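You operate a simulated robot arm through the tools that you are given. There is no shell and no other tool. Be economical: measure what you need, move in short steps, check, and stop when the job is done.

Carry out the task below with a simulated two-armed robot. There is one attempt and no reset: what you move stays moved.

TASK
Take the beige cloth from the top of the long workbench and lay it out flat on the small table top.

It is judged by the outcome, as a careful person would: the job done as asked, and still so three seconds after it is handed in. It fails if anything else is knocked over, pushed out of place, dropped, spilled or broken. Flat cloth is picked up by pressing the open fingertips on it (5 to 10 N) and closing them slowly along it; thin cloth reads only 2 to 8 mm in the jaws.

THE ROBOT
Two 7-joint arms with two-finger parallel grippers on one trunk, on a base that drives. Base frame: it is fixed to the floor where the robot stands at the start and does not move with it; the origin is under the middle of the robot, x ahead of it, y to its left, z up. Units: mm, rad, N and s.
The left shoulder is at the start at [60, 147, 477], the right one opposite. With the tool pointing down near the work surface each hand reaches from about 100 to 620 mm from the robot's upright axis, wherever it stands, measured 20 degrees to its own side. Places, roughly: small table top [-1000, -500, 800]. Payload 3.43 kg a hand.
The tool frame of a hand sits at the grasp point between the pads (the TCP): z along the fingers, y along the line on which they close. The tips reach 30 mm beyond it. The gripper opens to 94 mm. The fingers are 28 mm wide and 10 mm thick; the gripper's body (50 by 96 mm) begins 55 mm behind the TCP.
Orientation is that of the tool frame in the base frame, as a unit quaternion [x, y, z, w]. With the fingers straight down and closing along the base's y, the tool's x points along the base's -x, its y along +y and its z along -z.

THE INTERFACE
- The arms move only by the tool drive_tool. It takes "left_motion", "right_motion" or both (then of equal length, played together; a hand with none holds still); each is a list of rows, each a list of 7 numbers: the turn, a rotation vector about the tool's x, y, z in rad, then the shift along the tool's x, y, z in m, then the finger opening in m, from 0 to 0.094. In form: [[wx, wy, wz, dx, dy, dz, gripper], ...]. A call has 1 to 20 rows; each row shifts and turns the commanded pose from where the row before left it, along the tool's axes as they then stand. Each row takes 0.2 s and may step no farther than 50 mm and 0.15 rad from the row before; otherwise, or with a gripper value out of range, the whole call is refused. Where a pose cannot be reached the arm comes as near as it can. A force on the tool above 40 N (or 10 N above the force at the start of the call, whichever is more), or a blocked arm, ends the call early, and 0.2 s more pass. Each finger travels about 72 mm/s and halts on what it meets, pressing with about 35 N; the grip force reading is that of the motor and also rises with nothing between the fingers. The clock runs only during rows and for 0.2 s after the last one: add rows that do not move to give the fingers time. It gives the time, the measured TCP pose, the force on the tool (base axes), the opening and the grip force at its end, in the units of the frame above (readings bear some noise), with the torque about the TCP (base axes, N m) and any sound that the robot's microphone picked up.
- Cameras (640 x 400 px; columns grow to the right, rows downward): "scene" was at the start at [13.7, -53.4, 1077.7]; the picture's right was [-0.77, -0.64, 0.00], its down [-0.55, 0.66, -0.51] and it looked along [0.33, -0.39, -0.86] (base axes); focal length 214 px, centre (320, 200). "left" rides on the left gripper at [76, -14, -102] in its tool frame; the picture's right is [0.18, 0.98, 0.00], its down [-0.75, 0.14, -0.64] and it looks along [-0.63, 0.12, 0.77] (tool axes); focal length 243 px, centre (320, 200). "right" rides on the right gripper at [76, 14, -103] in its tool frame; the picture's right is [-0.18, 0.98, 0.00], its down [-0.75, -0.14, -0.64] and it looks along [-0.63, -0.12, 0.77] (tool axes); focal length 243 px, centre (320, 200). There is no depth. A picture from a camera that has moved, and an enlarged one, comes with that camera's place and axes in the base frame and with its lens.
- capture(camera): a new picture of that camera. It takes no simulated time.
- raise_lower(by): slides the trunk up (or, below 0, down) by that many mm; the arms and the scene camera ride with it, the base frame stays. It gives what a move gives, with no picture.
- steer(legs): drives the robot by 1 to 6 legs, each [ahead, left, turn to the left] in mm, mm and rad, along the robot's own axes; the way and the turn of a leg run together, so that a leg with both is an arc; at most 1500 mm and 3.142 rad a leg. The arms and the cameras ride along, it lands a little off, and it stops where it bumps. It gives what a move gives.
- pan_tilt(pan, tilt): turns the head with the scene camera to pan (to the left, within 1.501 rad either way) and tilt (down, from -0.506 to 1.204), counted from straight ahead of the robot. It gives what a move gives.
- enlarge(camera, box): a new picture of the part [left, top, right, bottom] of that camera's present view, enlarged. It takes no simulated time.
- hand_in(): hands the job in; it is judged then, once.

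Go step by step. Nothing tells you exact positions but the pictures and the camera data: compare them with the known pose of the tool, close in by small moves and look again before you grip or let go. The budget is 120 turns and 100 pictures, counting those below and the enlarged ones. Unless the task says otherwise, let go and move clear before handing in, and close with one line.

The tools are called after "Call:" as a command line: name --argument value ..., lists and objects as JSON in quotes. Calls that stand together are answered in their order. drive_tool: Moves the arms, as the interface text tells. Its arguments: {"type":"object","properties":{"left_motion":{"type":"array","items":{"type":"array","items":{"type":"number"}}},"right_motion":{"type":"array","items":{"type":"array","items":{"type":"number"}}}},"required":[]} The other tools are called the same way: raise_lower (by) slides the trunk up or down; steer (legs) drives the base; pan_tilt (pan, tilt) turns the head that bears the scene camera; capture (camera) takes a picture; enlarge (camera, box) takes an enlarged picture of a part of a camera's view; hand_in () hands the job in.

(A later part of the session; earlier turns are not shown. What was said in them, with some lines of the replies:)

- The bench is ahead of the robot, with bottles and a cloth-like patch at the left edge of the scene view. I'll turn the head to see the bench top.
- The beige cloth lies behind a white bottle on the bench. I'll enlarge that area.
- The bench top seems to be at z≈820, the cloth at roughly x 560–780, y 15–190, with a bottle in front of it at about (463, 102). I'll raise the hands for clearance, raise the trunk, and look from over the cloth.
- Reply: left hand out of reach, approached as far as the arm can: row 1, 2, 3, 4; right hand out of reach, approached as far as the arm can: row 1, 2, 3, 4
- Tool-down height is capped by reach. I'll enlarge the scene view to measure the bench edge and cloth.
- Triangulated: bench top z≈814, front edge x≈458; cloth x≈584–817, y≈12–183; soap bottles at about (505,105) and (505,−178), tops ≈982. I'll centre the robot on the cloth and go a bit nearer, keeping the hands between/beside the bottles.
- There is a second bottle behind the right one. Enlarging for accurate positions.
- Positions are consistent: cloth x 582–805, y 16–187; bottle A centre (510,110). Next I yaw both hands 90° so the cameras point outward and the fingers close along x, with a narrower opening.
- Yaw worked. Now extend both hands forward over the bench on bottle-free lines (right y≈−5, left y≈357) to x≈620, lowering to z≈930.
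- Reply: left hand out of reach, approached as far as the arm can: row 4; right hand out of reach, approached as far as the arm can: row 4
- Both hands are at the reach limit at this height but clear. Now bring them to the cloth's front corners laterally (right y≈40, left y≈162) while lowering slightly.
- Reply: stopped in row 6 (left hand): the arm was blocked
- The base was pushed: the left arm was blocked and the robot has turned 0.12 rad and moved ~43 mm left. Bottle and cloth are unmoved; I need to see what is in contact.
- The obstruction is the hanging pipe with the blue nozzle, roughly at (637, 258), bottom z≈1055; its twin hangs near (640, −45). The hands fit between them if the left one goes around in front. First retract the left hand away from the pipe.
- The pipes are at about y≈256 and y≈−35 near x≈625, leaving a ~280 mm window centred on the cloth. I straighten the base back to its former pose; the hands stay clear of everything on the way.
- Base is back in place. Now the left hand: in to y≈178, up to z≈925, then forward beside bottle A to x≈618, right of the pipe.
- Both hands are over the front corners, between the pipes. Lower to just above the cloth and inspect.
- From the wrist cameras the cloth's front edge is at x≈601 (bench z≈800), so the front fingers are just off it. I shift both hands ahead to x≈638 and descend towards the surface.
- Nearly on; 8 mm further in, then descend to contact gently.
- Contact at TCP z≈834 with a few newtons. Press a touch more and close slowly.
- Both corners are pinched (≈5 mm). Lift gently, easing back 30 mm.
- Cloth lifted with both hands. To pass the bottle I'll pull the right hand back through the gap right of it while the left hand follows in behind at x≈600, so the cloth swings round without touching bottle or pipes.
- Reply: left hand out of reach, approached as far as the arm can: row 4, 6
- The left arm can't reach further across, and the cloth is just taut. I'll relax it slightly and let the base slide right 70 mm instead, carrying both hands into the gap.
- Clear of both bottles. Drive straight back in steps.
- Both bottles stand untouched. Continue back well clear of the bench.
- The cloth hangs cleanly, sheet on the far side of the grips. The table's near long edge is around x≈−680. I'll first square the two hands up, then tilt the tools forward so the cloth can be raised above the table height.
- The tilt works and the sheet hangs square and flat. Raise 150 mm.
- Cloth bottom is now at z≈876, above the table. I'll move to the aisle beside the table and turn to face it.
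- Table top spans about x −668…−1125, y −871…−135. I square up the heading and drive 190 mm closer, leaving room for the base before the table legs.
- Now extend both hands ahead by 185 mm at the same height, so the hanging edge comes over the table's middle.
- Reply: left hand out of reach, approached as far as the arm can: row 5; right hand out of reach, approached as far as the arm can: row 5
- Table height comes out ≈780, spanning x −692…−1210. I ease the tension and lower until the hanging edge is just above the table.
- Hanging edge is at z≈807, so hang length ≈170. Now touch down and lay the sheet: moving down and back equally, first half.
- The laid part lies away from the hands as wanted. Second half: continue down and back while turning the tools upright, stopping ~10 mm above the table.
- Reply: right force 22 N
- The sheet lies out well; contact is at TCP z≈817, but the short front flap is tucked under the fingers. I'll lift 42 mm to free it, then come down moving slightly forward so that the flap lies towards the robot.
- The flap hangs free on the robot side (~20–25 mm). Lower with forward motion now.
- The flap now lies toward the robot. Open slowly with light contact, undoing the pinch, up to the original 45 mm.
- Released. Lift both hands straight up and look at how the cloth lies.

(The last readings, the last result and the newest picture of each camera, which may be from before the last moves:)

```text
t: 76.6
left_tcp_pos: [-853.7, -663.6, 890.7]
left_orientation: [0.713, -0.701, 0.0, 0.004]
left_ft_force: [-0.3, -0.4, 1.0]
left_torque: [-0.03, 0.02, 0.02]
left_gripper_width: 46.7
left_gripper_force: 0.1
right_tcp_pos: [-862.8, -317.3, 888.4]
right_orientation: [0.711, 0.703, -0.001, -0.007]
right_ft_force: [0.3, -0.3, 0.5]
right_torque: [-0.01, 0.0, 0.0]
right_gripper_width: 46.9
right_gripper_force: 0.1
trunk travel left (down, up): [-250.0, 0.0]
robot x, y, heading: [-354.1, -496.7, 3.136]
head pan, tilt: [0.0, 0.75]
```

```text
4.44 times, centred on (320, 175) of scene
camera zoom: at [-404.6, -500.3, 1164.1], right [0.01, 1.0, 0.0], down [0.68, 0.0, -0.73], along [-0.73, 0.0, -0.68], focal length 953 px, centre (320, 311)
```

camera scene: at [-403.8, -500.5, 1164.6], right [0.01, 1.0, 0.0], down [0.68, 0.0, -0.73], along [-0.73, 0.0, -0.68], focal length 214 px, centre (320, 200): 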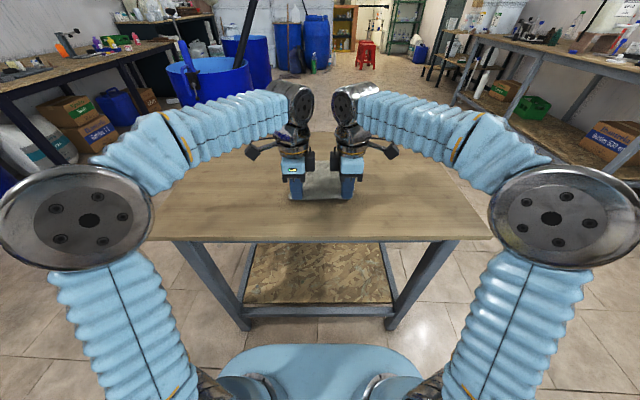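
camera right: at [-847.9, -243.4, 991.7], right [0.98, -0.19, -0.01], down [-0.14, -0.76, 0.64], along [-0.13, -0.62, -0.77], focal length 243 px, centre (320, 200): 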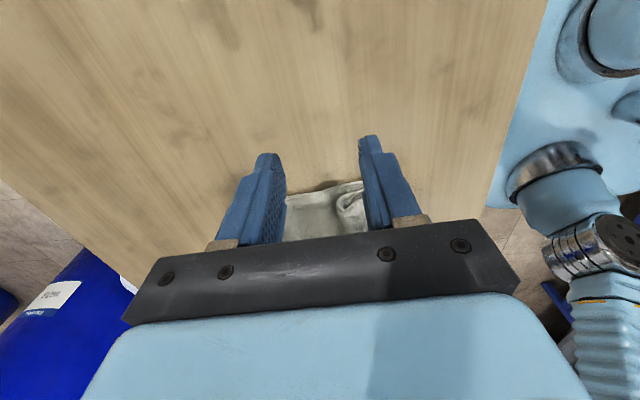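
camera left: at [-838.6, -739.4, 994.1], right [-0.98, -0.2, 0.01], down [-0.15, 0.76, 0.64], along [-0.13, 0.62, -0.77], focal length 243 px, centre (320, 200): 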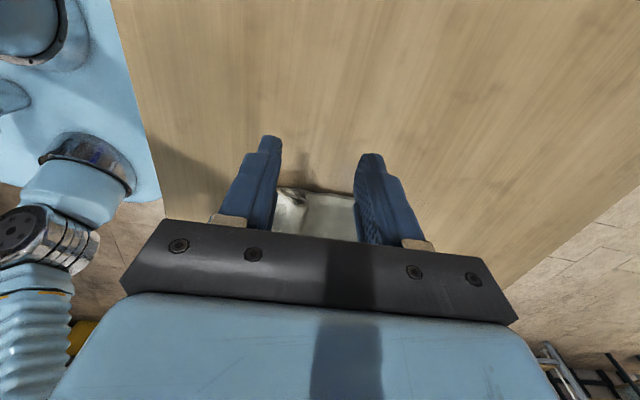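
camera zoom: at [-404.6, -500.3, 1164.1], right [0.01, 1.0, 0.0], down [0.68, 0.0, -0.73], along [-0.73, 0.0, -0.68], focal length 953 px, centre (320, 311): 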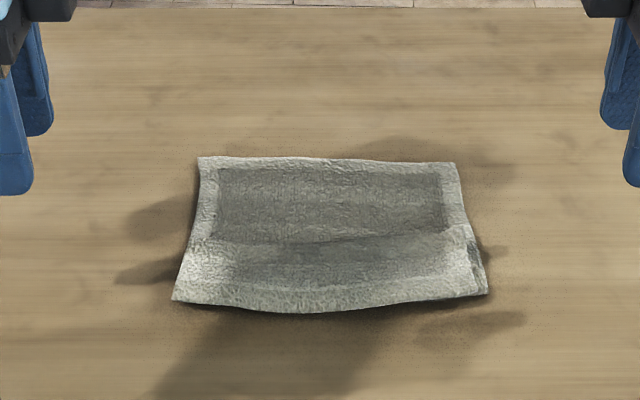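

The cloth is only ~147 mm long as it lies (x −965…−818), so there is slack: a hump near the front. I'll press closed fingertips on the near strip and pull it towards the robot to stretch it out.

Call:
drive_tool --left_motion '[[0, 0, 0, -0.035, -0.006, 0, 0], [0, 0, 0, -0.035, -0.006, 0, 0], [0, 0, 0, -0.034, -0.006, 0, 0], [0, 0, 0, 0, 0, 0.03, 0], [0, 0, 0, 0, 0, 0.03, 0], [0, 0, 0, 0, 0, 0, 0]]' --right_motion '[[0, 0, 0, -0.038, 0.009, 0, 0], [0, 0, 0, -0.038, 0.009, 0, 0], [0, 0, 0, -0.037, 0.009, 0, 0], [0, 0, 0, 0, 0, 0.03, 0], [0, 0, 0, 0, 0, 0.028, 0], [0, 0, 0, 0, 0, 0, 0]]'

Call:
enlarge --camera "scene" --box '[260, 130, 380, 220]'

Call:
capture --camera "left"

Call:
capture --camera "right"

```text
t: 78.0
left_tcp_pos: [-838.8, -560.1, 829.9]
left_orientation: [0.712, -0.702, -0.001, 0.005]
left_ft_force: [-0.2, -1.0, -0.1]
left_torque: [0.0, 0.01, 0.0]
left_gripper_width: 0.2
left_gripper_force: 33.0
right_tcp_pos: [-838.1, -430.3, 833.1]
right_orientation: [0.711, 0.703, -0.001, -0.006]
right_ft_force: [-0.3, -0.4, 0.3]
right_torque: [0.03, 0.03, 0.0]
right_gripper_width: 0.1
right_gripper_force: 32.6
trunk travel left (down, up): [-250.0, 0.0]
robot x, y, heading: [-352.7, -499.9, 3.136]
head pan, tilt: [0.0, 0.75]
```

```text
4.44 times, centred on (320, 175) of scene
camera zoom: at [-404.8, -500.3, 1164.1], right [0.01, 1.0, 0.0], down [0.68, 0.0, -0.73], along [-0.73, 0.0, -0.68], focal length 953 px, centre (320, 311)
```

zoom: 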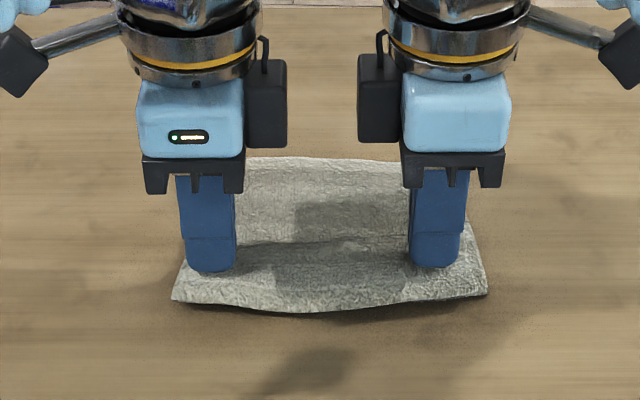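

```text
37 pictures are left
camera left: at [-822.2, -635.6, 932.0], right [-0.98, -0.2, 0.01], down [-0.15, 0.76, 0.64], along [-0.13, 0.62, -0.77], focal length 243 px, centre (320, 200)
```

left: 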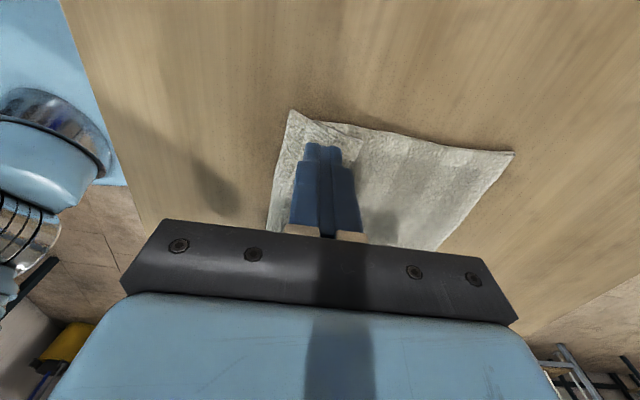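

```text
36 pictures are left
camera right: at [-822.9, -355.9, 935.3], right [0.98, -0.19, -0.01], down [-0.14, -0.76, 0.64], along [-0.13, -0.62, -0.77], focal length 243 px, centre (320, 200)
```

right: 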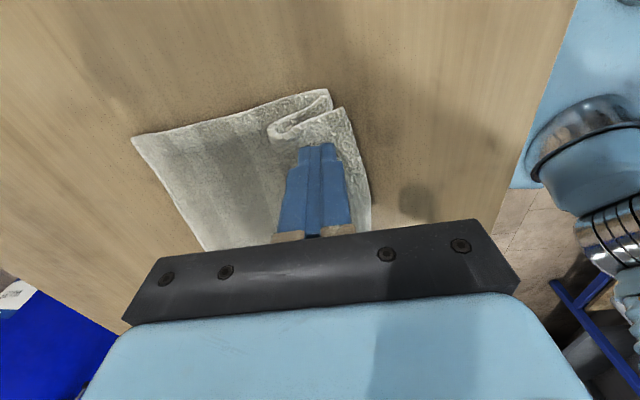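

The right view shows an S-fold under the near strip. I press right at the near edge (single layer) and pull back slowly.

Call:
drive_tool --left_motion '[[0, 0, 0, 0, -0.013, 0, 0], [0, 0, 0, 0, 0, 0.005, 0], [0, 0, 0, 0, 0, 0.003, 0], [0, 0, 0, 0, 0, 0.002, 0], [0, 0, 0, 0, 0, 0, 0]]' --right_motion '[[0, 0, 0, 0, 0.013, 0, 0], [0, 0, 0, 0, 0, 0.007, 0], [0, 0, 0, 0, 0, 0.004, 0], [0, 0, 0, 0, 0, 0.002, 0], [0, 0, 0, 0, 0, 0, 0]]'

```text
t: 79.2
left_tcp_pos: [-825.7, -561.0, 817.6]
left_orientation: [0.713, -0.701, 0.0, 0.006]
left_ft_force: [-0.7, 1.0, 3.1]
left_torque: [0.03, 0.04, -0.01]
left_gripper_width: 0.0
left_gripper_force: 33.3
right_tcp_pos: [-825.7, -429.6, 818.4]
right_orientation: [0.71, 0.704, -0.001, -0.007]
right_ft_force: [-1.4, -0.4, 6.2]
right_torque: [-0.05, 0.08, -0.01]
right_gripper_width: 0.0
right_gripper_force: 33.2
trunk travel left (down, up): [-250.0, 0.0]
robot x, y, heading: [-350.2, -501.7, 3.14]
head pan, tilt: [0.0, 0.75]
```

Contact with 3–6 N. Press 1–2 mm more and pull 75 mm towards the robot.

Call:
drive_tool --left_motion '[[0, 0, 0, 0, 0, 0.002, 0], [0, 0, 0, 0, -0.007, 0, 0], [0, 0, 0, 0, -0.007, 0, 0], [0, 0, 0, 0, -0.007, 0, 0], [0, 0, 0, 0, -0.007, 0, 0], [0, 0, 0, 0, -0.007, 0, 0], [0, 0, 0, 0, 0, 0, 0]]' --right_motion '[[0, 0, 0, 0, 0, 0.001, 0], [0, 0, 0, 0, 0.007, 0, 0], [0, 0, 0, 0, 0.007, 0, 0], [0, 0, 0, 0, 0.007, 0, 0], [0, 0, 0, 0, 0.007, 0, 0], [0, 0, 0, 0, 0.007, 0, 0], [0, 0, 0, 0, 0, 0, 0]]'

Call:
capture --camera "right"

Call:
capture --camera "left"

```text
t: 80.8
left_tcp_pos: [-790.9, -560.9, 816.4]
left_orientation: [0.712, -0.702, 0.0, 0.005]
left_ft_force: [-3.7, -0.3, 13.7]
left_torque: [-0.02, 0.21, 0.0]
left_gripper_width: 0.0
left_gripper_force: 33.3
right_tcp_pos: [-791.0, -429.4, 816.9]
right_orientation: [0.711, 0.703, -0.001, -0.007]
right_ft_force: [-4.9, 0.7, 18.1]
right_torque: [-0.06, 0.28, -0.04]
right_gripper_width: 0.1
right_gripper_force: 33.1
trunk travel left (down, up): [-250.0, 0.0]
robot x, y, heading: [-353.0, -496.1, 3.134]
head pan, tilt: [0.0, 0.75]
```

```text
35 pictures are left
camera right: at [-775.0, -356.1, 919.6], right [0.98, -0.19, -0.01], down [-0.14, -0.76, 0.64], along [-0.13, -0.62, -0.77], focal length 243 px, centre (320, 200)
```

right: 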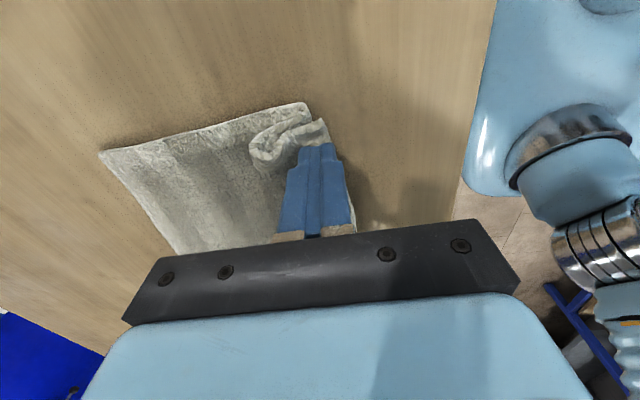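

```text
34 pictures are left
camera left: at [-773.9, -636.0, 920.1], right [-0.98, -0.2, 0.01], down [-0.15, 0.76, 0.64], along [-0.13, 0.62, -0.77], focal length 243 px, centre (320, 200)
```

left: 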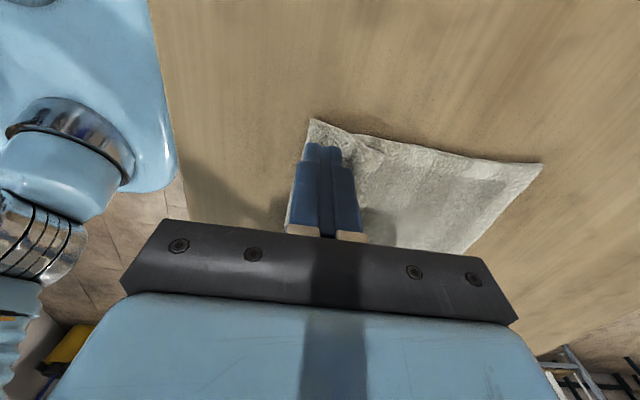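

The pull moved the whole cloth rather than opening the fold. Better to re-grip right at the near edge (no flap), lift it all out and lay it again. First lift off and look.

Call:
drive_tool --left_motion '[[0, 0, 0, 0, 0, -0.03, 0], [0, 0, 0, 0.05, 0, -0.03, 0.03], [0, 0, 0, 0.05, 0, 0, 0.03], [0, 0, 0, 0, 0, 0, 0.03]]' --right_motion '[[0, 0, 0, 0, 0, -0.03, 0], [0, 0, 0, 0.05, 0, -0.03, 0.03], [0, 0, 0, 0.05, 0, 0, 0.03], [0, 0, 0, 0, 0, 0, 0.03]]'

Call:
enlarge --camera "scene" --box '[260, 140, 380, 230]'

```text
refused: row 2 steps farther than a row can; nothing moved
```

```text
4.44 times, centred on (320, 185) of scene
camera zoom: at [-403.7, -500.3, 1164.3], right [0.01, 1.0, 0.0], down [0.68, 0.0, -0.73], along [-0.73, 0.0, -0.68], focal length 953 px, centre (320, 267)
```

zoom: 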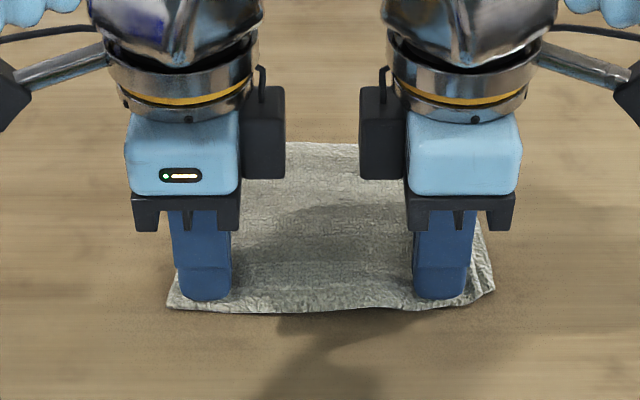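

Call:
drive_tool --left_motion '[[0, 0, 0, 0, 0, -0.03, 0], [0, 0, 0, 0, 0, -0.03, 0.03], [0, 0, 0, 0.04, 0, 0, 0.03], [0, 0, 0, 0.04, 0, 0, 0.03], [0, 0, 0, 0, 0, 0, 0.03]]' --right_motion '[[0, 0, 0, 0, 0, -0.03, 0], [0, 0, 0, 0, 0, -0.03, 0.03], [0, 0, 0, 0.04, 0, 0, 0.03], [0, 0, 0, 0.04, 0, 0, 0.03], [0, 0, 0, 0, 0, 0, 0.03]]'

Call:
enlarge --camera "scene" --box '[260, 140, 380, 230]'

```text
t: 82.0
left_tcp_pos: [-789.8, -639.1, 874.7]
left_orientation: [0.712, -0.702, 0.001, 0.004]
left_ft_force: [0.5, 0.4, 0.4]
left_torque: [0.0, -0.01, -0.02]
left_gripper_width: 30.1
left_gripper_force: 0.0
right_tcp_pos: [-790.8, -352.3, 876.3]
right_orientation: [0.71, 0.704, 0.0, -0.007]
right_ft_force: [-0.4, -0.9, 0.2]
right_torque: [0.04, -0.01, 0.01]
right_gripper_width: 30.0
right_gripper_force: 0.0
trunk travel left (down, up): [-250.0, 0.0]
robot x, y, heading: [-349.5, -501.9, 3.135]
head pan, tilt: [0.0, 0.75]
```

```text
4.44 times, centred on (320, 185) of scene
camera zoom: at [-404.5, -500.3, 1164.1], right [0.01, 1.0, 0.0], down [0.68, 0.0, -0.73], along [-0.73, 0.0, -0.68], focal length 953 px, centre (320, 267)
```

zoom: 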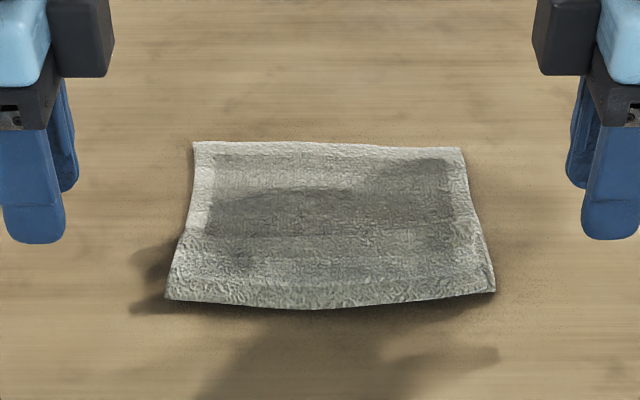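

Near edge is at x≈−779, with the fold further in (−800…−829). I'll place the fingers straddling the edge (opening 26 mm, centred at −789) and look.

Call:
drive_tool --left_motion '[[0, 0, 0, -0.038, 0, 0, 0.026], [0, 0, 0, -0.038, 0, 0, 0.026], [0, 0, 0, 0, 0, 0.024, 0.026], [0, 0, 0, 0, 0, 0.024, 0.026], [0, 0, 0, 0, 0, 0, 0.026]]' --right_motion '[[0, 0, 0, -0.038, 0.001, 0, 0.026], [0, 0, 0, -0.037, 0.001, 0, 0.026], [0, 0, 0, 0, 0, 0.024, 0.026], [0, 0, 0, 0, 0, 0.025, 0.026], [0, 0, 0, 0, 0, 0, 0.026]]'

Call:
enlarge --camera "scene" --box '[260, 140, 380, 230]'

Call:
capture --camera "left"

Call:
capture --camera "right"

```text
t: 83.2
left_tcp_pos: [-790.3, -562.1, 827.0]
left_orientation: [0.713, -0.702, 0.0, 0.006]
left_ft_force: [-0.6, 0.5, 0.8]
left_torque: [-0.01, 0.0, -0.03]
left_gripper_width: 25.9
left_gripper_force: 0.1
right_tcp_pos: [-787.9, -424.5, 828.3]
right_orientation: [0.71, 0.704, 0.0, -0.007]
right_ft_force: [-0.5, 0.3, 0.0]
right_torque: [0.0, -0.01, 0.01]
right_gripper_width: 25.9
right_gripper_force: 0.0
trunk travel left (down, up): [-250.0, 0.0]
robot x, y, heading: [-353.1, -496.6, 3.138]
head pan, tilt: [0.0, 0.75]
```

```text
4.44 times, centred on (320, 185) of scene
camera zoom: at [-404.7, -500.3, 1164.1], right [0.01, 1.0, 0.0], down [0.68, 0.0, -0.73], along [-0.73, 0.0, -0.68], focal length 953 px, centre (320, 267)
```

zoom: 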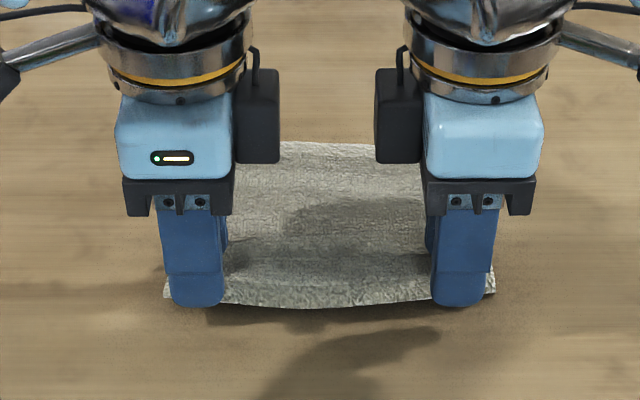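

```text
30 pictures are left
camera left: at [-773.4, -638.3, 929.9], right [-0.98, -0.2, 0.01], down [-0.15, 0.76, 0.64], along [-0.13, 0.62, -0.77], focal length 243 px, centre (320, 200)
```

left: 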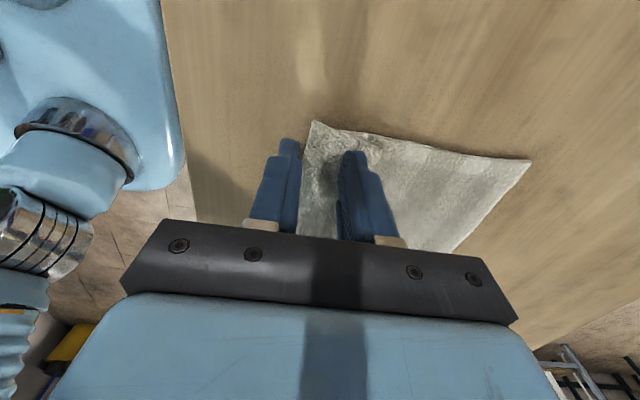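

```text
29 pictures are left
camera right: at [-772.8, -349.0, 931.2], right [0.98, -0.19, -0.01], down [-0.14, -0.76, 0.64], along [-0.13, -0.62, -0.77], focal length 243 px, centre (320, 200)
```

right: 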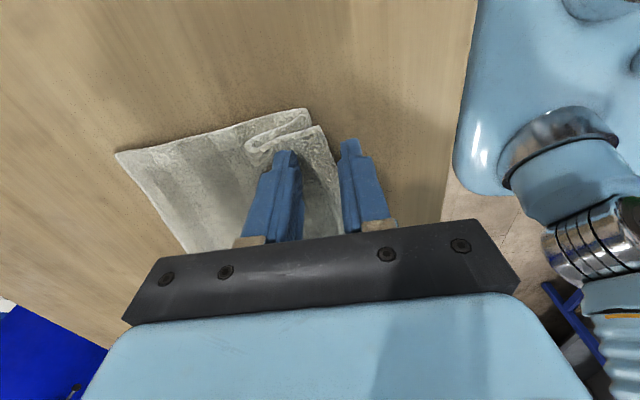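

Well placed: the near fingers are just off the edge. Descend to contact and close slowly.

Call:
drive_tool --left_motion '[[0, 0, 0, 0, 0, 0.004, 0.026], [0, 0, 0, 0, 0, 0.003, 0.026], [0, 0, 0, 0, 0, 0.002, 0.026], [0, 0, 0, 0, 0, 0, 0.026]]' --right_motion '[[0, 0, 0, 0, 0, 0.004, 0.026], [0, 0, 0, 0, 0, 0.003, 0.026], [0, 0, 0, 0, 0, 0.003, 0.026], [0, 0, 0, 0, 0, 0, 0.026]]'

```text
t: 84.2
left_tcp_pos: [-790.1, -562.5, 820.0]
left_orientation: [0.713, -0.701, 0.0, 0.005]
left_ft_force: [0.8, 1.7, 2.4]
left_torque: [0.03, 0.04, -0.06]
left_gripper_width: 25.6
left_gripper_force: 0.1
right_tcp_pos: [-787.9, -424.8, 816.9]
right_orientation: [0.711, 0.703, -0.001, -0.007]
right_ft_force: [-1.3, 1.9, 10.3]
right_torque: [0.04, 0.24, -0.03]
right_gripper_width: 27.0
right_gripper_force: 0.8
trunk travel left (down, up): [-250.0, 0.0]
robot x, y, heading: [-353.5, -498.9, 3.136]
head pan, tilt: [0.0, 0.75]
```

Call:
drive_tool --left_motion '[[0, 0, 0, 0, 0, 0.002, 0.026], [0, 0, 0, 0, 0, 0, 0.023], [0, 0, 0, 0, 0, 0, 0.02], [0, 0, 0, 0, 0, 0, 0.017], [0, 0, 0, 0, 0, 0, 0.014], [0, 0, 0, 0, 0, 0, 0.011], [0, 0, 0, 0, 0, 0, 0.008], [0, 0, 0, 0, 0, 0, 0.005], [0, 0, 0, 0, 0, 0, 0.002], [0, 0, 0, 0, 0, 0, 0], [0, 0, 0, 0, 0, 0, 0]]' --right_motion '[[0, 0, 0, 0, 0, 0, 0.026], [0, 0, 0, 0, 0, 0, 0.023], [0, 0, 0, 0, 0, 0, 0.02], [0, 0, 0, 0, 0, 0, 0.017], [0, 0, 0, 0, 0, 0, 0.014], [0, 0, 0, 0, 0, 0, 0.011], [0, 0, 0, 0, 0, 0, 0.008], [0, 0, 0, 0, 0, 0, 0.005], [0, 0, 0, 0, 0, 0, 0.002], [0, 0, 0, 0, 0, 0, 0], [0, 0, 0, 0, 0, 0, 0]]'

Call:
capture --camera "right"

Call:
capture --camera "left"

```text
t: 86.6
left_tcp_pos: [-790.5, -563.8, 818.5]
left_orientation: [0.712, -0.702, 0.0, 0.005]
left_ft_force: [-2.8, 0.3, 9.2]
left_torque: [0.01, 0.18, 0.03]
left_gripper_width: 4.0
left_gripper_force: 34.9
right_tcp_pos: [-787.9, -424.8, 817.0]
right_orientation: [0.71, 0.704, -0.001, -0.007]
right_ft_force: [-4.9, -1.0, 14.1]
right_torque: [-0.04, 0.25, 0.01]
right_gripper_width: 5.8
right_gripper_force: 35.0
trunk travel left (down, up): [-250.0, 0.0]
robot x, y, heading: [-348.6, -496.8, 3.139]
head pan, tilt: [0.0, 0.75]
```

```text
28 pictures are left
camera right: at [-771.9, -350.4, 920.5], right [0.98, -0.19, -0.01], down [-0.14, -0.76, 0.64], along [-0.13, -0.62, -0.77], focal length 243 px, centre (320, 200)
```

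right: 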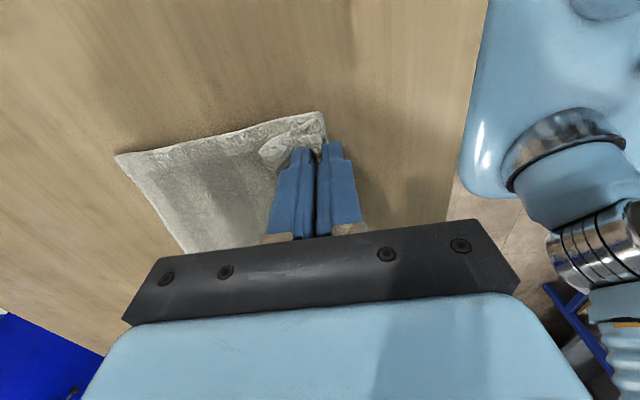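

```text
27 pictures are left
camera left: at [-774.0, -638.9, 920.7], right [-0.98, -0.2, 0.01], down [-0.15, 0.76, 0.64], along [-0.13, 0.62, -0.77], focal length 243 px, centre (320, 200)
```

left: 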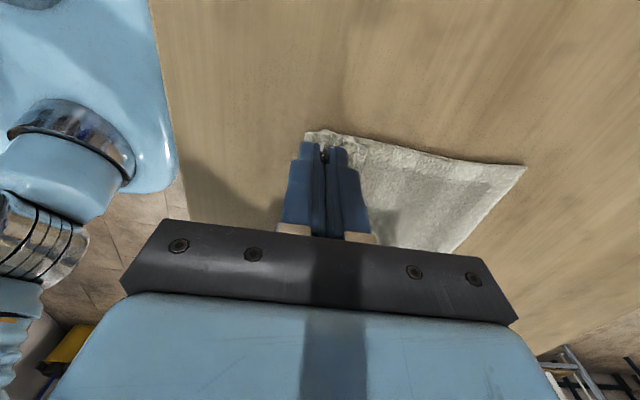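

Pinched at the edge (4–6 mm). Lift 110 mm and look whether the fold opens.

Call:
drive_tool --left_motion '[[0, 0, 0, 0, 0, -0.015, 0], [0, 0, 0, 0, 0, -0.02, 0], [0, 0, 0, 0, 0, -0.02, 0], [0, 0, 0, 0, 0, -0.02, 0], [0, 0, 0, 0, 0, -0.02, 0], [0, 0, 0, 0, 0, -0.015, 0], [0, 0, 0, 0, 0, 0, 0]]' --right_motion '[[0, 0, 0, 0, 0, -0.015, 0], [0, 0, 0, 0, 0, -0.02, 0], [0, 0, 0, 0, 0, -0.02, 0], [0, 0, 0, 0, 0, -0.02, 0], [0, 0, 0, 0, 0, -0.02, 0], [0, 0, 0, 0, 0, -0.015, 0], [0, 0, 0, 0, 0, 0, 0]]'

Call:
enlarge --camera "scene" --box '[240, 100, 400, 220]'

Call:
capture --camera "right"

```text
t: 88.2
left_tcp_pos: [-788.9, -563.7, 927.4]
left_orientation: [0.712, -0.702, 0.001, 0.005]
left_ft_force: [0.0, -0.6, -0.4]
left_torque: [-0.01, 0.03, 0.06]
left_gripper_width: 4.0
left_gripper_force: 35.4
right_tcp_pos: [-786.5, -429.0, 927.5]
right_orientation: [0.71, 0.704, -0.001, -0.006]
right_ft_force: [1.1, 0.3, -1.0]
right_torque: [0.01, 0.0, 0.02]
right_gripper_width: 3.9
right_gripper_force: 35.3
trunk travel left (down, up): [-250.0, 0.0]
robot x, y, heading: [-348.4, -500.5, 3.132]
head pan, tilt: [0.0, 0.75]
```

```text
3.33 times, centred on (320, 160) of scene
camera zoom: at [-404.6, -500.3, 1164.1], right [0.01, 1.0, 0.0], down [0.68, 0.0, -0.73], along [-0.73, 0.0, -0.68], focal length 715 px, centre (320, 333)
```

zoom: 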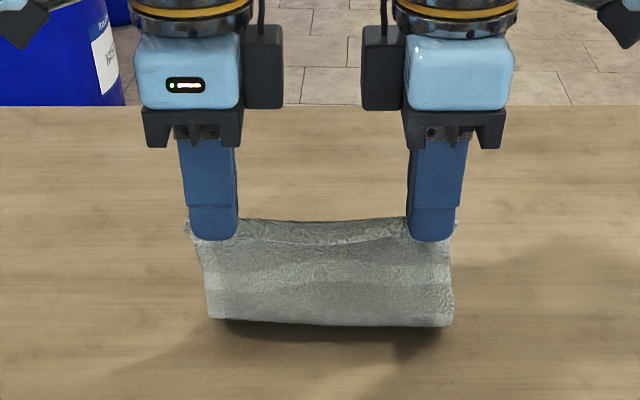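

```text
25 pictures are left
camera right: at [-771.0, -352.8, 1030.7], right [0.98, -0.19, -0.01], down [-0.14, -0.76, 0.64], along [-0.13, -0.62, -0.77], focal length 243 px, centre (320, 200)
```

right: 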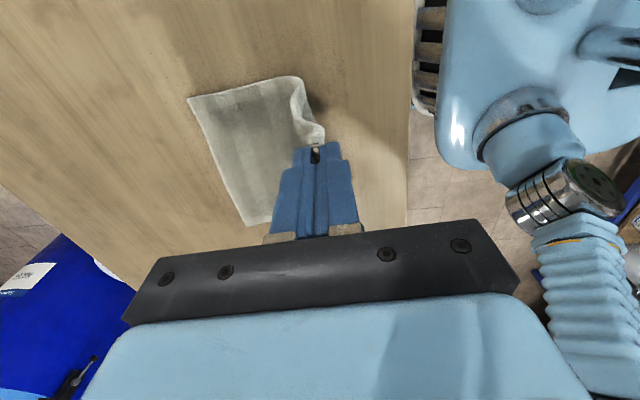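

The fold has opened and the edge is gripped without a flap. Tilt forward and raise to lift the sheet entirely clear, then drive 40 mm nearer for a better-centred lay.

Call:
drive_tool --left_motion '[[-0.14, 0, 0, 0, 0, 0, 0], [-0.14, 0, 0, 0, 0, 0, 0], [-0.14, 0, 0, 0, 0, 0, 0], [-0.14, 0, 0, 0, 0, 0, 0], [-0.14, 0, 0, 0, 0, 0, 0], [-0.14, 0, 0, 0, 0, 0, 0], [0, 0, 0, 0, 0.0206, -0.0184, 0], [0, 0, 0, 0, 0.0206, -0.0184, 0], [0, 0, 0, 0, 0.0206, -0.0184, 0], [0, 0, 0, 0, 0.0206, -0.0184, 0], [0, 0, 0, 0, 0.0206, -0.0184, 0], [0, 0, 0, 0, 0, 0, 0], [0, 0, 0, 0, 0, 0, 0]]' --right_motion '[[0.14, 0, 0, 0, 0, 0, 0], [0.14, 0, 0, 0, 0, 0, 0], [0.14, 0, 0, 0, 0, 0, 0], [0.14, 0, 0, 0, 0, 0, 0], [0.14, 0, 0, 0, 0, 0, 0], [0.14, 0, 0, 0, 0, 0, 0], [0, 0, 0, 0, -0.0206, -0.0184, 0], [0, 0, 0, 0, -0.0206, -0.0184, 0], [0, 0, 0, 0, -0.0206, -0.0184, 0], [0, 0, 0, 0, -0.0206, -0.0184, 0], [0, 0, 0, 0, -0.0206, -0.0184, 0], [0, 0, 0, 0, 0, 0, 0], [0, 0, 0, 0, 0, 0, 0]]'

Call:
enlarge --camera "scene" --box '[200, 60, 440, 260]'

```text
t: 91.0
left_tcp_pos: [-790.0, -562.1, 1065.1]
left_orientation: [0.649, -0.641, -0.286, 0.295]
left_ft_force: [-1.0, -0.5, 0.3]
left_torque: [0.02, -0.12, -0.03]
left_gripper_width: 3.7
left_gripper_force: 35.1
right_tcp_pos: [-783.6, -427.3, 1065.0]
right_orientation: [0.646, 0.643, -0.287, -0.297]
right_ft_force: [0.3, 0.5, -0.5]
right_torque: [-0.01, 0.0, 0.0]
right_gripper_width: 3.8
right_gripper_force: 34.8
trunk travel left (down, up): [-250.0, 0.0]
robot x, y, heading: [-351.6, -497.5, 3.136]
head pan, tilt: [0.0, 0.75]
```

```text
2.00 times, centred on (320, 160) of scene
camera zoom: at [-404.6, -500.3, 1164.1], right [0.01, 1.0, 0.0], down [0.68, 0.0, -0.73], along [-0.73, 0.0, -0.68], focal length 429 px, centre (320, 280)
```

zoom: 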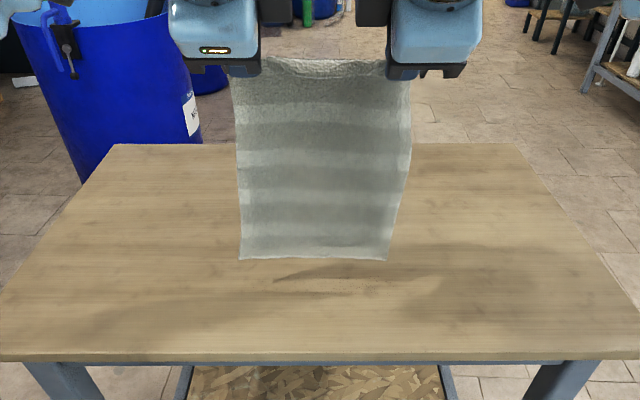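

The sheet hangs fully straight, ~223 mm long, bottom z≈822. Drive 40 mm closer and extend the hands 175 mm ahead.

Call:
steer --legs '[[40, 0, 0]]'

Call:
drive_tool --left_motion '[[0, 0, 0, 0, 0.0233, 0.0261, 0], [0, 0, 0, 0, 0.0233, 0.0261, 0], [0, 0, 0, 0, 0.0233, 0.0261, 0], [0, 0, 0, 0, 0.0233, 0.0261, 0], [0, 0, 0, 0, 0.0233, 0.0261, 0], [0, 0, 0, 0, 0, 0, 0], [0, 0, 0, 0, 0, 0, 0]]' --right_motion '[[0, 0, 0, 0, -0.0233, 0.0261, 0], [0, 0, 0, 0, -0.0233, 0.0261, 0], [0, 0, 0, 0, -0.0233, 0.0261, 0], [0, 0, 0, 0, -0.0233, 0.0261, 0], [0, 0, 0, 0, -0.0233, 0.0261, 0], [0, 0, 0, 0, 0, 0, 0], [0, 0, 0, 0, 0, 0, 0]]'

Call:
enlarge --camera "scene" --box '[200, 60, 440, 260]'

```text
t: 91.9
left_tcp_pos: [-830.6, -561.8, 1064.4]
left_orientation: [0.648, -0.641, -0.286, 0.295]
left_ft_force: [1.6, -0.3, -0.5]
left_torque: [0.03, -0.09, -0.04]
left_gripper_width: 3.6
left_gripper_force: 35.4
right_tcp_pos: [-825.6, -426.2, 1063.3]
right_orientation: [0.647, 0.642, -0.287, -0.296]
right_ft_force: [0.2, -0.4, -0.6]
right_torque: [0.01, -0.02, 0.0]
right_gripper_width: 3.5
right_gripper_force: 35.2
trunk travel left (down, up): [-250.0, 0.0]
robot x, y, heading: [-392.4, -500.1, 3.135]
head pan, tilt: [0.0, 0.75]
```

```text
t: 93.5
left_tcp_pos: [-1005.7, -564.7, 1066.0]
left_orientation: [0.648, -0.641, -0.286, 0.296]
left_ft_force: [-0.2, 0.9, 0.0]
left_torque: [0.07, -0.09, -0.05]
left_gripper_width: 3.8
left_gripper_force: 35.3
right_tcp_pos: [-1000.5, -425.1, 1066.2]
right_orientation: [0.645, 0.643, -0.288, -0.296]
right_ft_force: [-0.6, -0.8, 0.3]
right_torque: [0.02, -0.04, 0.0]
right_gripper_width: 3.8
right_gripper_force: 34.9
trunk travel left (down, up): [-250.0, 0.0]
robot x, y, heading: [-388.0, -500.0, 3.134]
head pan, tilt: [0.0, 0.75]
```

```text
2.00 times, centred on (320, 160) of scene
camera zoom: at [-444.7, -500.1, 1164.1], right [0.01, 1.0, 0.0], down [0.68, 0.0, -0.73], along [-0.73, 0.0, -0.68], focal length 429 px, centre (320, 280)
```

zoom: 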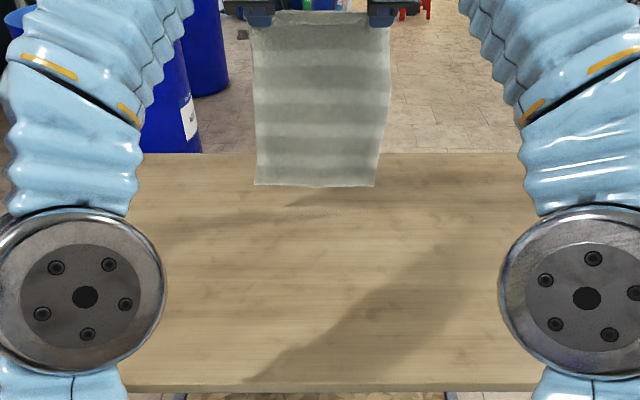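

Positions good (tips x≈−1026). Touch down and lay, first part.

Call:
drive_tool --left_motion '[[0, 0, 0, 0, -0.0119, 0.0107, 0], [0, 0, 0, 0, -0.0119, 0.0107, 0], [0, 0, 0, 0, 0, 0, 0], [0, 0, 0, 0, 0, 0, 0], [0, 0, 0, 0, -0.0169, -0.0009, 0], [0, 0, 0, 0, -0.0169, -0.0009, 0], [0, 0, 0, 0, -0.0169, -0.0009, 0], [0, 0, 0, 0, -0.0169, -0.0009, 0], [0, 0, 0, 0, -0.0169, -0.0009, 0], [0, 0, 0, 0, -0.0169, -0.0009, 0], [0, 0, 0, 0, -0.0169, -0.0009, 0], [0, 0, 0, 0, -0.0169, -0.0009, 0], [0, 0, 0, 0, -0.0169, -0.0009, 0], [0, 0, 0, 0, -0.0169, -0.0009, 0], [0, 0, 0, 0, 0, 0, 0]]' --right_motion '[[0, 0, 0, 0, 0.0119, 0.0107, 0], [0, 0, 0, 0, 0.0119, 0.0107, 0], [0, 0, 0, 0, 0, 0, 0], [0, 0, 0, 0, 0, 0, 0], [0, 0, 0, 0, 0.0169, -0.0009, 0], [0, 0, 0, 0, 0.0169, -0.0009, 0], [0, 0, 0, 0, 0.0169, -0.0009, 0], [0, 0, 0, 0, 0.0169, -0.0009, 0], [0, 0, 0, 0, 0.0169, -0.0009, 0], [0, 0, 0, 0, 0.0169, -0.0009, 0], [0, 0, 0, 0, 0.0169, -0.0009, 0], [0, 0, 0, 0, 0.0169, -0.0009, 0], [0, 0, 0, 0, 0.0169, -0.0009, 0], [0, 0, 0, 0, 0.0169, -0.0009, 0], [0, 0, 0, 0, 0, 0, 0]]'

Call:
capture --camera "left"

```text
t: 96.7
left_tcp_pos: [-886.6, -563.5, 913.6]
left_orientation: [0.649, -0.641, -0.286, 0.295]
left_ft_force: [0.5, 0.9, 0.2]
left_torque: [0.01, -0.05, 0.01]
left_gripper_width: 3.7
left_gripper_force: 34.9
right_tcp_pos: [-882.2, -424.5, 911.2]
right_orientation: [0.646, 0.643, -0.287, -0.296]
right_ft_force: [-0.5, -0.2, 0.6]
right_torque: [0.01, 0.03, 0.03]
right_gripper_width: 3.7
right_gripper_force: 35.1
trunk travel left (down, up): [-250.0, 0.0]
robot x, y, heading: [-390.5, -496.5, 3.135]
head pan, tilt: [0.0, 0.75]
```

```text
22 pictures are left
camera left: at [-799.5, -638.8, 971.7], right [-0.65, -0.19, 0.74], down [0.38, 0.76, 0.53], along [-0.66, 0.62, -0.42], focal length 243 px, centre (320, 200)
```

left: 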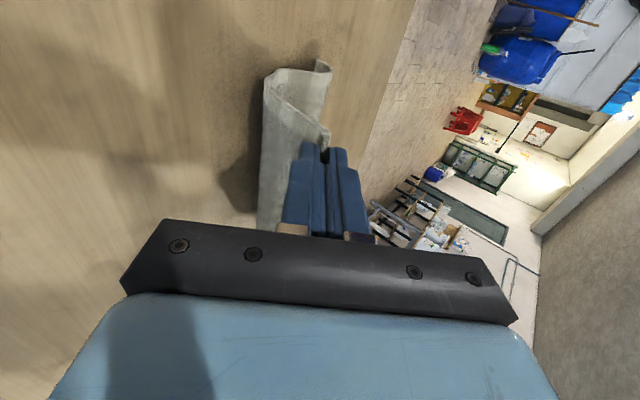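

Laying well: the laid part lies away, the rest hangs. Second part with the tools turning upright.

Call:
drive_tool --left_motion '[[0.105, 0, 0, 0, -0.0148, 0.0001, 0], [0.105, 0, 0, 0, -0.0148, 0.0017, 0], [0.105, 0, 0, 0, -0.0145, 0.0032, 0], [0.105, 0, 0, 0, -0.0141, 0.0048, 0], [0.105, 0, 0, 0, -0.0135, 0.0061, 0], [0.105, 0, 0, 0, -0.0127, 0.0075, 0], [0.105, 0, 0, 0, -0.012, 0.0088, 0], [0.105, 0, 0, 0, -0.0109, 0.0101, 0], [0, 0, 0, 0, 0, 0, 0]]' --right_motion '[[-0.105, 0, 0, 0, 0.0148, 0.0001, 0], [-0.105, 0, 0, 0, 0.0148, 0.0017, 0], [-0.105, 0, 0, 0, 0.0145, 0.0032, 0], [-0.105, 0, 0, 0, 0.0141, 0.0048, 0], [-0.105, 0, 0, 0, 0.0135, 0.0061, 0], [-0.105, 0, 0, 0, 0.0127, 0.0075, 0], [-0.105, 0, 0, 0, 0.012, 0.0085, 0], [-0.105, 0, 0, 0, 0.0109, 0.0085, 0], [0, 0, 0, 0, 0, 0, 0]]'

Call:
capture --camera "right"

Call:
enlarge --camera "scene" --box '[240, 120, 400, 240]'

```text
t: 98.7
left_tcp_pos: [-809.5, -564.2, 824.4]
left_orientation: [0.712, -0.702, 0.002, 0.005]
left_ft_force: [0.1, 0.6, -0.2]
left_torque: [0.01, 0.09, 0.02]
left_gripper_width: 3.8
left_gripper_force: 35.3
right_tcp_pos: [-805.4, -424.3, 824.5]
right_orientation: [0.71, 0.704, 0.001, -0.007]
right_ft_force: [-0.3, -1.4, -0.1]
right_torque: [-0.01, 0.06, 0.0]
right_gripper_width: 3.7
right_gripper_force: 35.1
trunk travel left (down, up): [-250.0, 0.0]
robot x, y, heading: [-391.8, -498.5, 3.137]
head pan, tilt: [0.0, 0.75]
```

```text
21 pictures are left
camera right: at [-789.0, -350.1, 927.7], right [0.98, -0.19, -0.01], down [-0.14, -0.76, 0.64], along [-0.13, -0.62, -0.77], focal length 243 px, centre (320, 200)
```

right: 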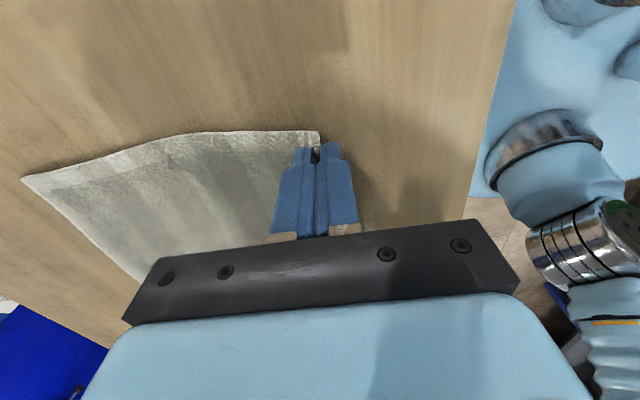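

```text
3.33 times, centred on (320, 180) of scene
camera zoom: at [-444.9, -500.1, 1164.1], right [0.01, 1.0, 0.0], down [0.68, 0.0, -0.73], along [-0.73, 0.0, -0.68], focal length 715 px, centre (320, 267)
```

zoom: 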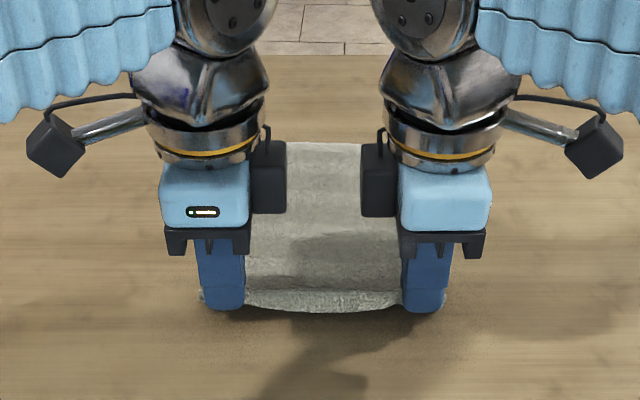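

Very good: nearly flat with only slight slack. Pull back 14 mm while lowering to ~2 mm above the table, then open slowly.

Call:
drive_tool --left_motion '[[0, 0, 0, 0, -0.005, 0.002, 0], [0, 0, 0, 0, -0.005, 0.002, 0], [0, 0, 0, 0, -0.004, 0.001, 0], [0, 0, 0, 0, 0, 0, 0]]' --right_motion '[[0, 0, 0, 0, 0.005, 0.002, 0], [0, 0, 0, 0, 0.005, 0.002, 0], [0, 0, 0, 0, 0.004, 0.001, 0], [0, 0, 0, 0, 0, 0, 0]]'

Call:
enlarge --camera "right" --box '[0, 80, 400, 260]'

```text
t: 99.7
left_tcp_pos: [-795.3, -562.7, 818.9]
left_orientation: [0.713, -0.701, 0.001, 0.004]
left_ft_force: [-0.5, 0.3, -0.7]
left_torque: [0.04, 0.13, 0.0]
left_gripper_width: 3.6
left_gripper_force: 35.1
right_tcp_pos: [-790.5, -425.0, 819.2]
right_orientation: [0.711, 0.703, -0.001, -0.006]
right_ft_force: [-0.1, 0.4, 0.8]
right_torque: [0.02, 0.07, -0.02]
right_gripper_width: 3.7
right_gripper_force: 35.2
trunk travel left (down, up): [-250.0, 0.0]
robot x, y, heading: [-395.5, -497.8, 3.137]
head pan, tilt: [0.0, 0.75]
```

```text
1.60 times, centred on (200, 170) of right
camera zoom: at [-774.7, -350.6, 922.8], right [0.98, -0.19, -0.01], down [-0.14, -0.76, 0.64], along [-0.13, -0.62, -0.77], focal length 388 px, centre (512, 248)
```

zoom: 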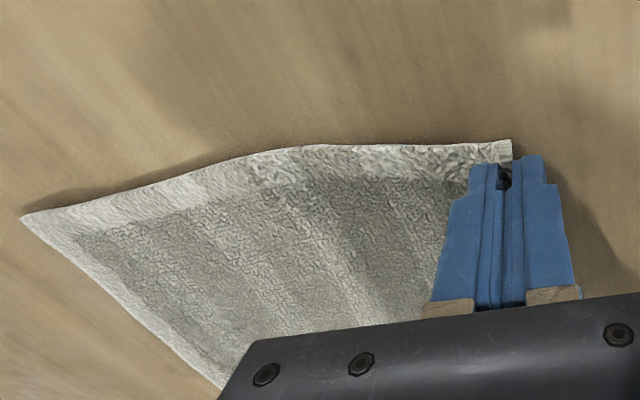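

A shallow hump remains; pull 12 mm more, then open.

Call:
drive_tool --left_motion '[[0, 0, 0, 0, -0.006, 0, 0], [0, 0, 0, 0, -0.006, 0, 0], [0, 0, 0, 0, 0, 0, 0], [0, 0, 0, 0, 0, 0, 0.004], [0, 0, 0, 0, 0, 0, 0.008], [0, 0, 0, 0, 0, 0, 0.012], [0, 0, 0, 0, 0, 0, 0.016], [0, 0, 0, 0, 0, 0, 0.02], [0, 0, 0, 0, 0, 0, 0.024], [0, 0, 0, 0, 0, 0, 0.028], [0, 0, 0, 0, 0, 0, 0.028]]' --right_motion '[[0, 0, 0, 0, 0.006, 0, 0], [0, 0, 0, 0, 0.006, 0, 0], [0, 0, 0, 0, 0, 0, 0], [0, 0, 0, 0, 0, 0, 0.004], [0, 0, 0, 0, 0, 0, 0.008], [0, 0, 0, 0, 0, 0, 0.012], [0, 0, 0, 0, 0, 0, 0.016], [0, 0, 0, 0, 0, 0, 0.02], [0, 0, 0, 0, 0, 0, 0.024], [0, 0, 0, 0, 0, 0, 0.028], [0, 0, 0, 0, 0, 0, 0.028]]'

Call:
capture --camera "right"

Call:
capture --camera "left"

```text
t: 102.1
left_tcp_pos: [-783.6, -563.7, 818.3]
left_orientation: [0.713, -0.701, 0.001, 0.004]
left_ft_force: [-0.2, 0.2, 1.1]
left_torque: [-0.01, -0.02, -0.01]
left_gripper_width: 27.7
left_gripper_force: 0.0
right_tcp_pos: [-777.7, -425.7, 818.8]
right_orientation: [0.71, 0.704, 0.0, -0.007]
right_ft_force: [-0.7, 0.9, -0.8]
right_torque: [-0.01, 0.01, -0.01]
right_gripper_width: 28.0
right_gripper_force: 0.1
trunk travel left (down, up): [-250.0, 0.0]
robot x, y, heading: [-396.0, -497.0, 3.138]
head pan, tilt: [0.0, 0.75]
```

```text
18 pictures are left
camera right: at [-762.1, -350.8, 922.2], right [0.98, -0.19, -0.01], down [-0.14, -0.76, 0.64], along [-0.13, -0.62, -0.77], focal length 243 px, centre (320, 200)
```

right: 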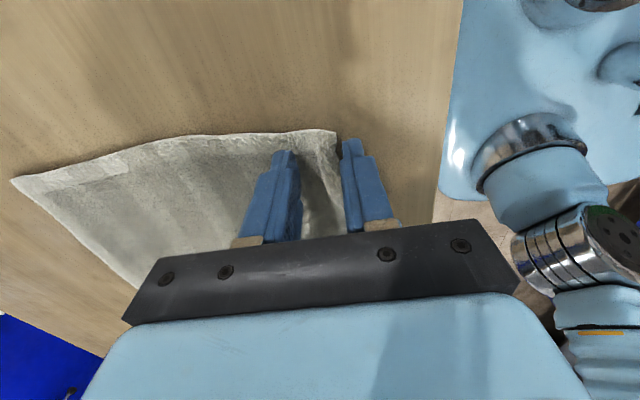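

```text
17 pictures are left
camera left: at [-767.2, -639.4, 921.3], right [-0.98, -0.2, 0.01], down [-0.15, 0.76, 0.64], along [-0.13, 0.62, -0.77], focal length 243 px, centre (320, 200)
```

left: 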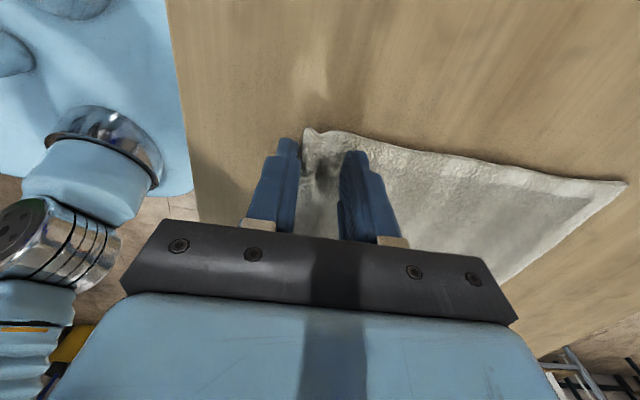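

Released with the edge lying down. Raise the hands straight up and aside, then inspect.

Call:
drive_tool --left_motion '[[0, 0, 0, 0, 0, -0.01, 0.028], [0, 0, 0, 0, 0, -0.03, 0.028], [0, 0, 0, 0, 0, -0.03, 0.028], [0, 0, 0, 0.04, 0, 0, 0.028], [0, 0, 0, 0.04, 0, 0, 0.028], [0, 0, 0, 0.04, 0, 0, 0.028], [0, 0, 0, 0, 0, 0, 0.028]]' --right_motion '[[0, 0, 0, 0, 0, -0.01, 0.028], [0, 0, 0, 0, 0, -0.03, 0.028], [0, 0, 0, 0, 0, -0.03, 0.028], [0, 0, 0, 0.04, 0, 0, 0.028], [0, 0, 0, 0.04, 0, 0, 0.028], [0, 0, 0, 0.04, 0, 0, 0.028], [0, 0, 0, 0, 0, 0, 0.028]]'

Call:
enlarge --camera "scene" --box '[250, 135, 390, 235]'

```text
t: 103.7
left_tcp_pos: [-781.3, -683.3, 889.7]
left_orientation: [0.713, -0.702, 0.0, 0.004]
left_ft_force: [0.1, 0.0, 0.6]
left_torque: [-0.02, -0.01, -0.04]
left_gripper_width: 28.0
left_gripper_force: 0.0
right_tcp_pos: [-775.6, -303.3, 889.7]
right_orientation: [0.71, 0.704, 0.001, -0.007]
right_ft_force: [-0.1, -0.8, -0.2]
right_torque: [-0.04, -0.03, 0.02]
right_gripper_width: 28.2
right_gripper_force: 0.1
trunk travel left (down, up): [-250.0, 0.0]
robot x, y, heading: [-395.6, -498.6, 3.136]
head pan, tilt: [0.0, 0.75]
```

```text
4.00 times, centred on (320, 185) of scene
camera zoom: at [-444.7, -500.1, 1164.1], right [0.01, 1.0, 0.0], down [0.68, 0.0, -0.73], along [-0.73, 0.0, -0.68], focal length 858 px, centre (320, 260)
```

zoom: 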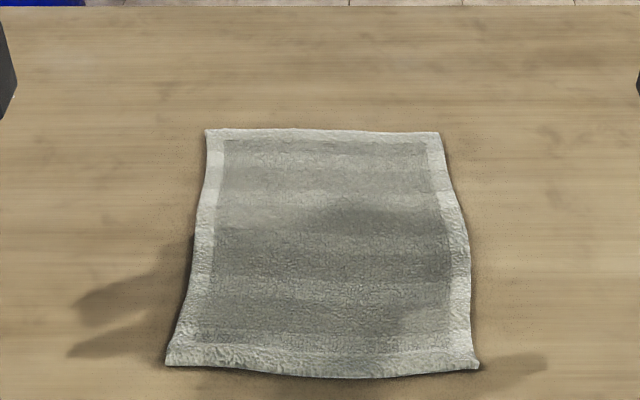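

The cloth is fully spread (x ≈ −995…−758, full length). One side look to check for raised parts.

Call:
pan_tilt --pan 0 --tilt 1.0

Call:
enlarge --camera "scene" --box '[240, 70, 400, 190]'

Call:
enlarge --camera "right" --box '[160, 100, 440, 260]'

```text
t: 104.5
left_tcp_pos: [-781.6, -683.3, 889.3]
left_orientation: [0.712, -0.702, 0.0, 0.004]
left_ft_force: [-0.9, -0.8, 0.1]
left_torque: [-0.01, 0.0, -0.03]
left_gripper_width: 28.1
left_gripper_force: 0.0
right_tcp_pos: [-777.3, -304.6, 891.5]
right_orientation: [0.711, 0.703, 0.0, -0.007]
right_ft_force: [0.3, -1.3, -0.4]
right_torque: [-0.01, 0.01, 0.0]
right_gripper_width: 28.1
right_gripper_force: 0.1
trunk travel left (down, up): [-250.0, 0.0]
robot x, y, heading: [-393.7, -501.5, 3.141]
head pan, tilt: [0.0, 1.0]
```

```text
3.33 times, centred on (320, 130) of scene
camera zoom: at [-431.6, -500.2, 1145.1], right [0.01, 1.0, 0.0], down [0.84, 0.0, -0.54], along [-0.54, 0.0, -0.84], focal length 715 px, centre (320, 433)
```

zoom: 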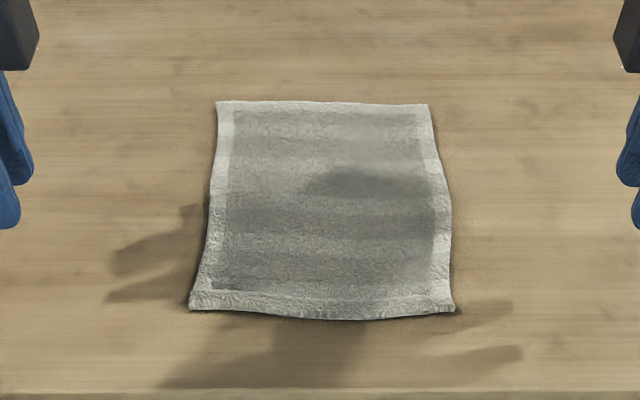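

```text
2.29 times, centred on (300, 180) of right
camera zoom: at [-761.0, -230.1, 993.5], right [0.98, -0.19, -0.01], down [-0.14, -0.76, 0.64], along [-0.13, -0.62, -0.77], focal length 555 px, centre (366, 246)
```

zoom: 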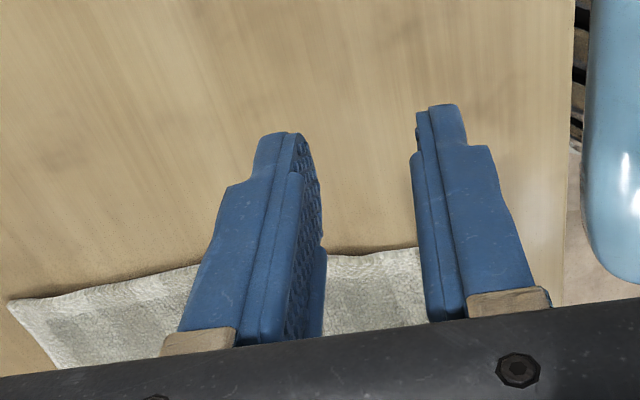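

The cloth lies flat with only slight waves, all on the table top. Back the robot away so the hands are clear, then a final check.

Call:
steer --legs '[[-200, 0, 0]]'

Call:
capture --camera "scene"

```text
t: 106.1
left_tcp_pos: [-578.5, -683.8, 888.9]
left_orientation: [0.712, -0.702, 0.001, 0.005]
left_ft_force: [-0.5, -0.1, 0.3]
left_torque: [0.01, -0.04, 0.03]
left_gripper_width: 27.9
left_gripper_force: 0.0
right_tcp_pos: [-574.4, -306.1, 891.1]
right_orientation: [0.711, 0.703, 0.0, -0.007]
right_ft_force: [0.0, -0.2, 0.0]
right_torque: [-0.03, -0.02, -0.02]
right_gripper_width: 27.8
right_gripper_force: 0.1
trunk travel left (down, up): [-250.0, 0.0]
robot x, y, heading: [-190.1, -496.5, 3.135]
head pan, tilt: [0.0, 1.0]
```

```text
13 pictures are left
camera scene: at [-229.2, -501.4, 1145.0], right [0.01, 1.0, 0.0], down [0.84, -0.01, -0.54], along [-0.54, 0.0, -0.84], focal length 214 px, centre (320, 200)
```

scene: 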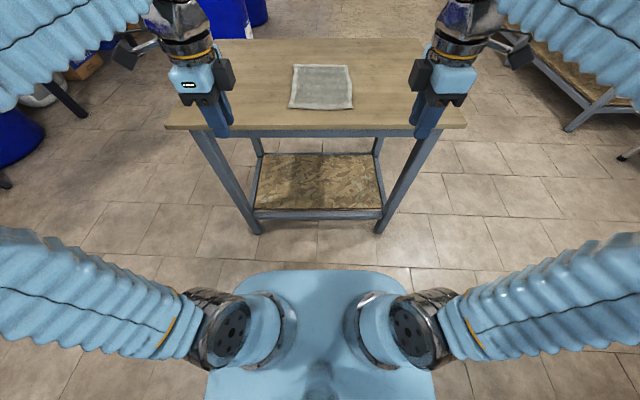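

The cloth lies flat on the small table and the hands are clear of it, so I hand the job in.

Call:
hand_in

```text
The job is handed in.
```

The beige cloth is spread at full length on the small table, with only slight waves. My left arm bumped a hanging pipe at the bench once. I saw nothing knocked over or moved, but I took no final picture of the bench.
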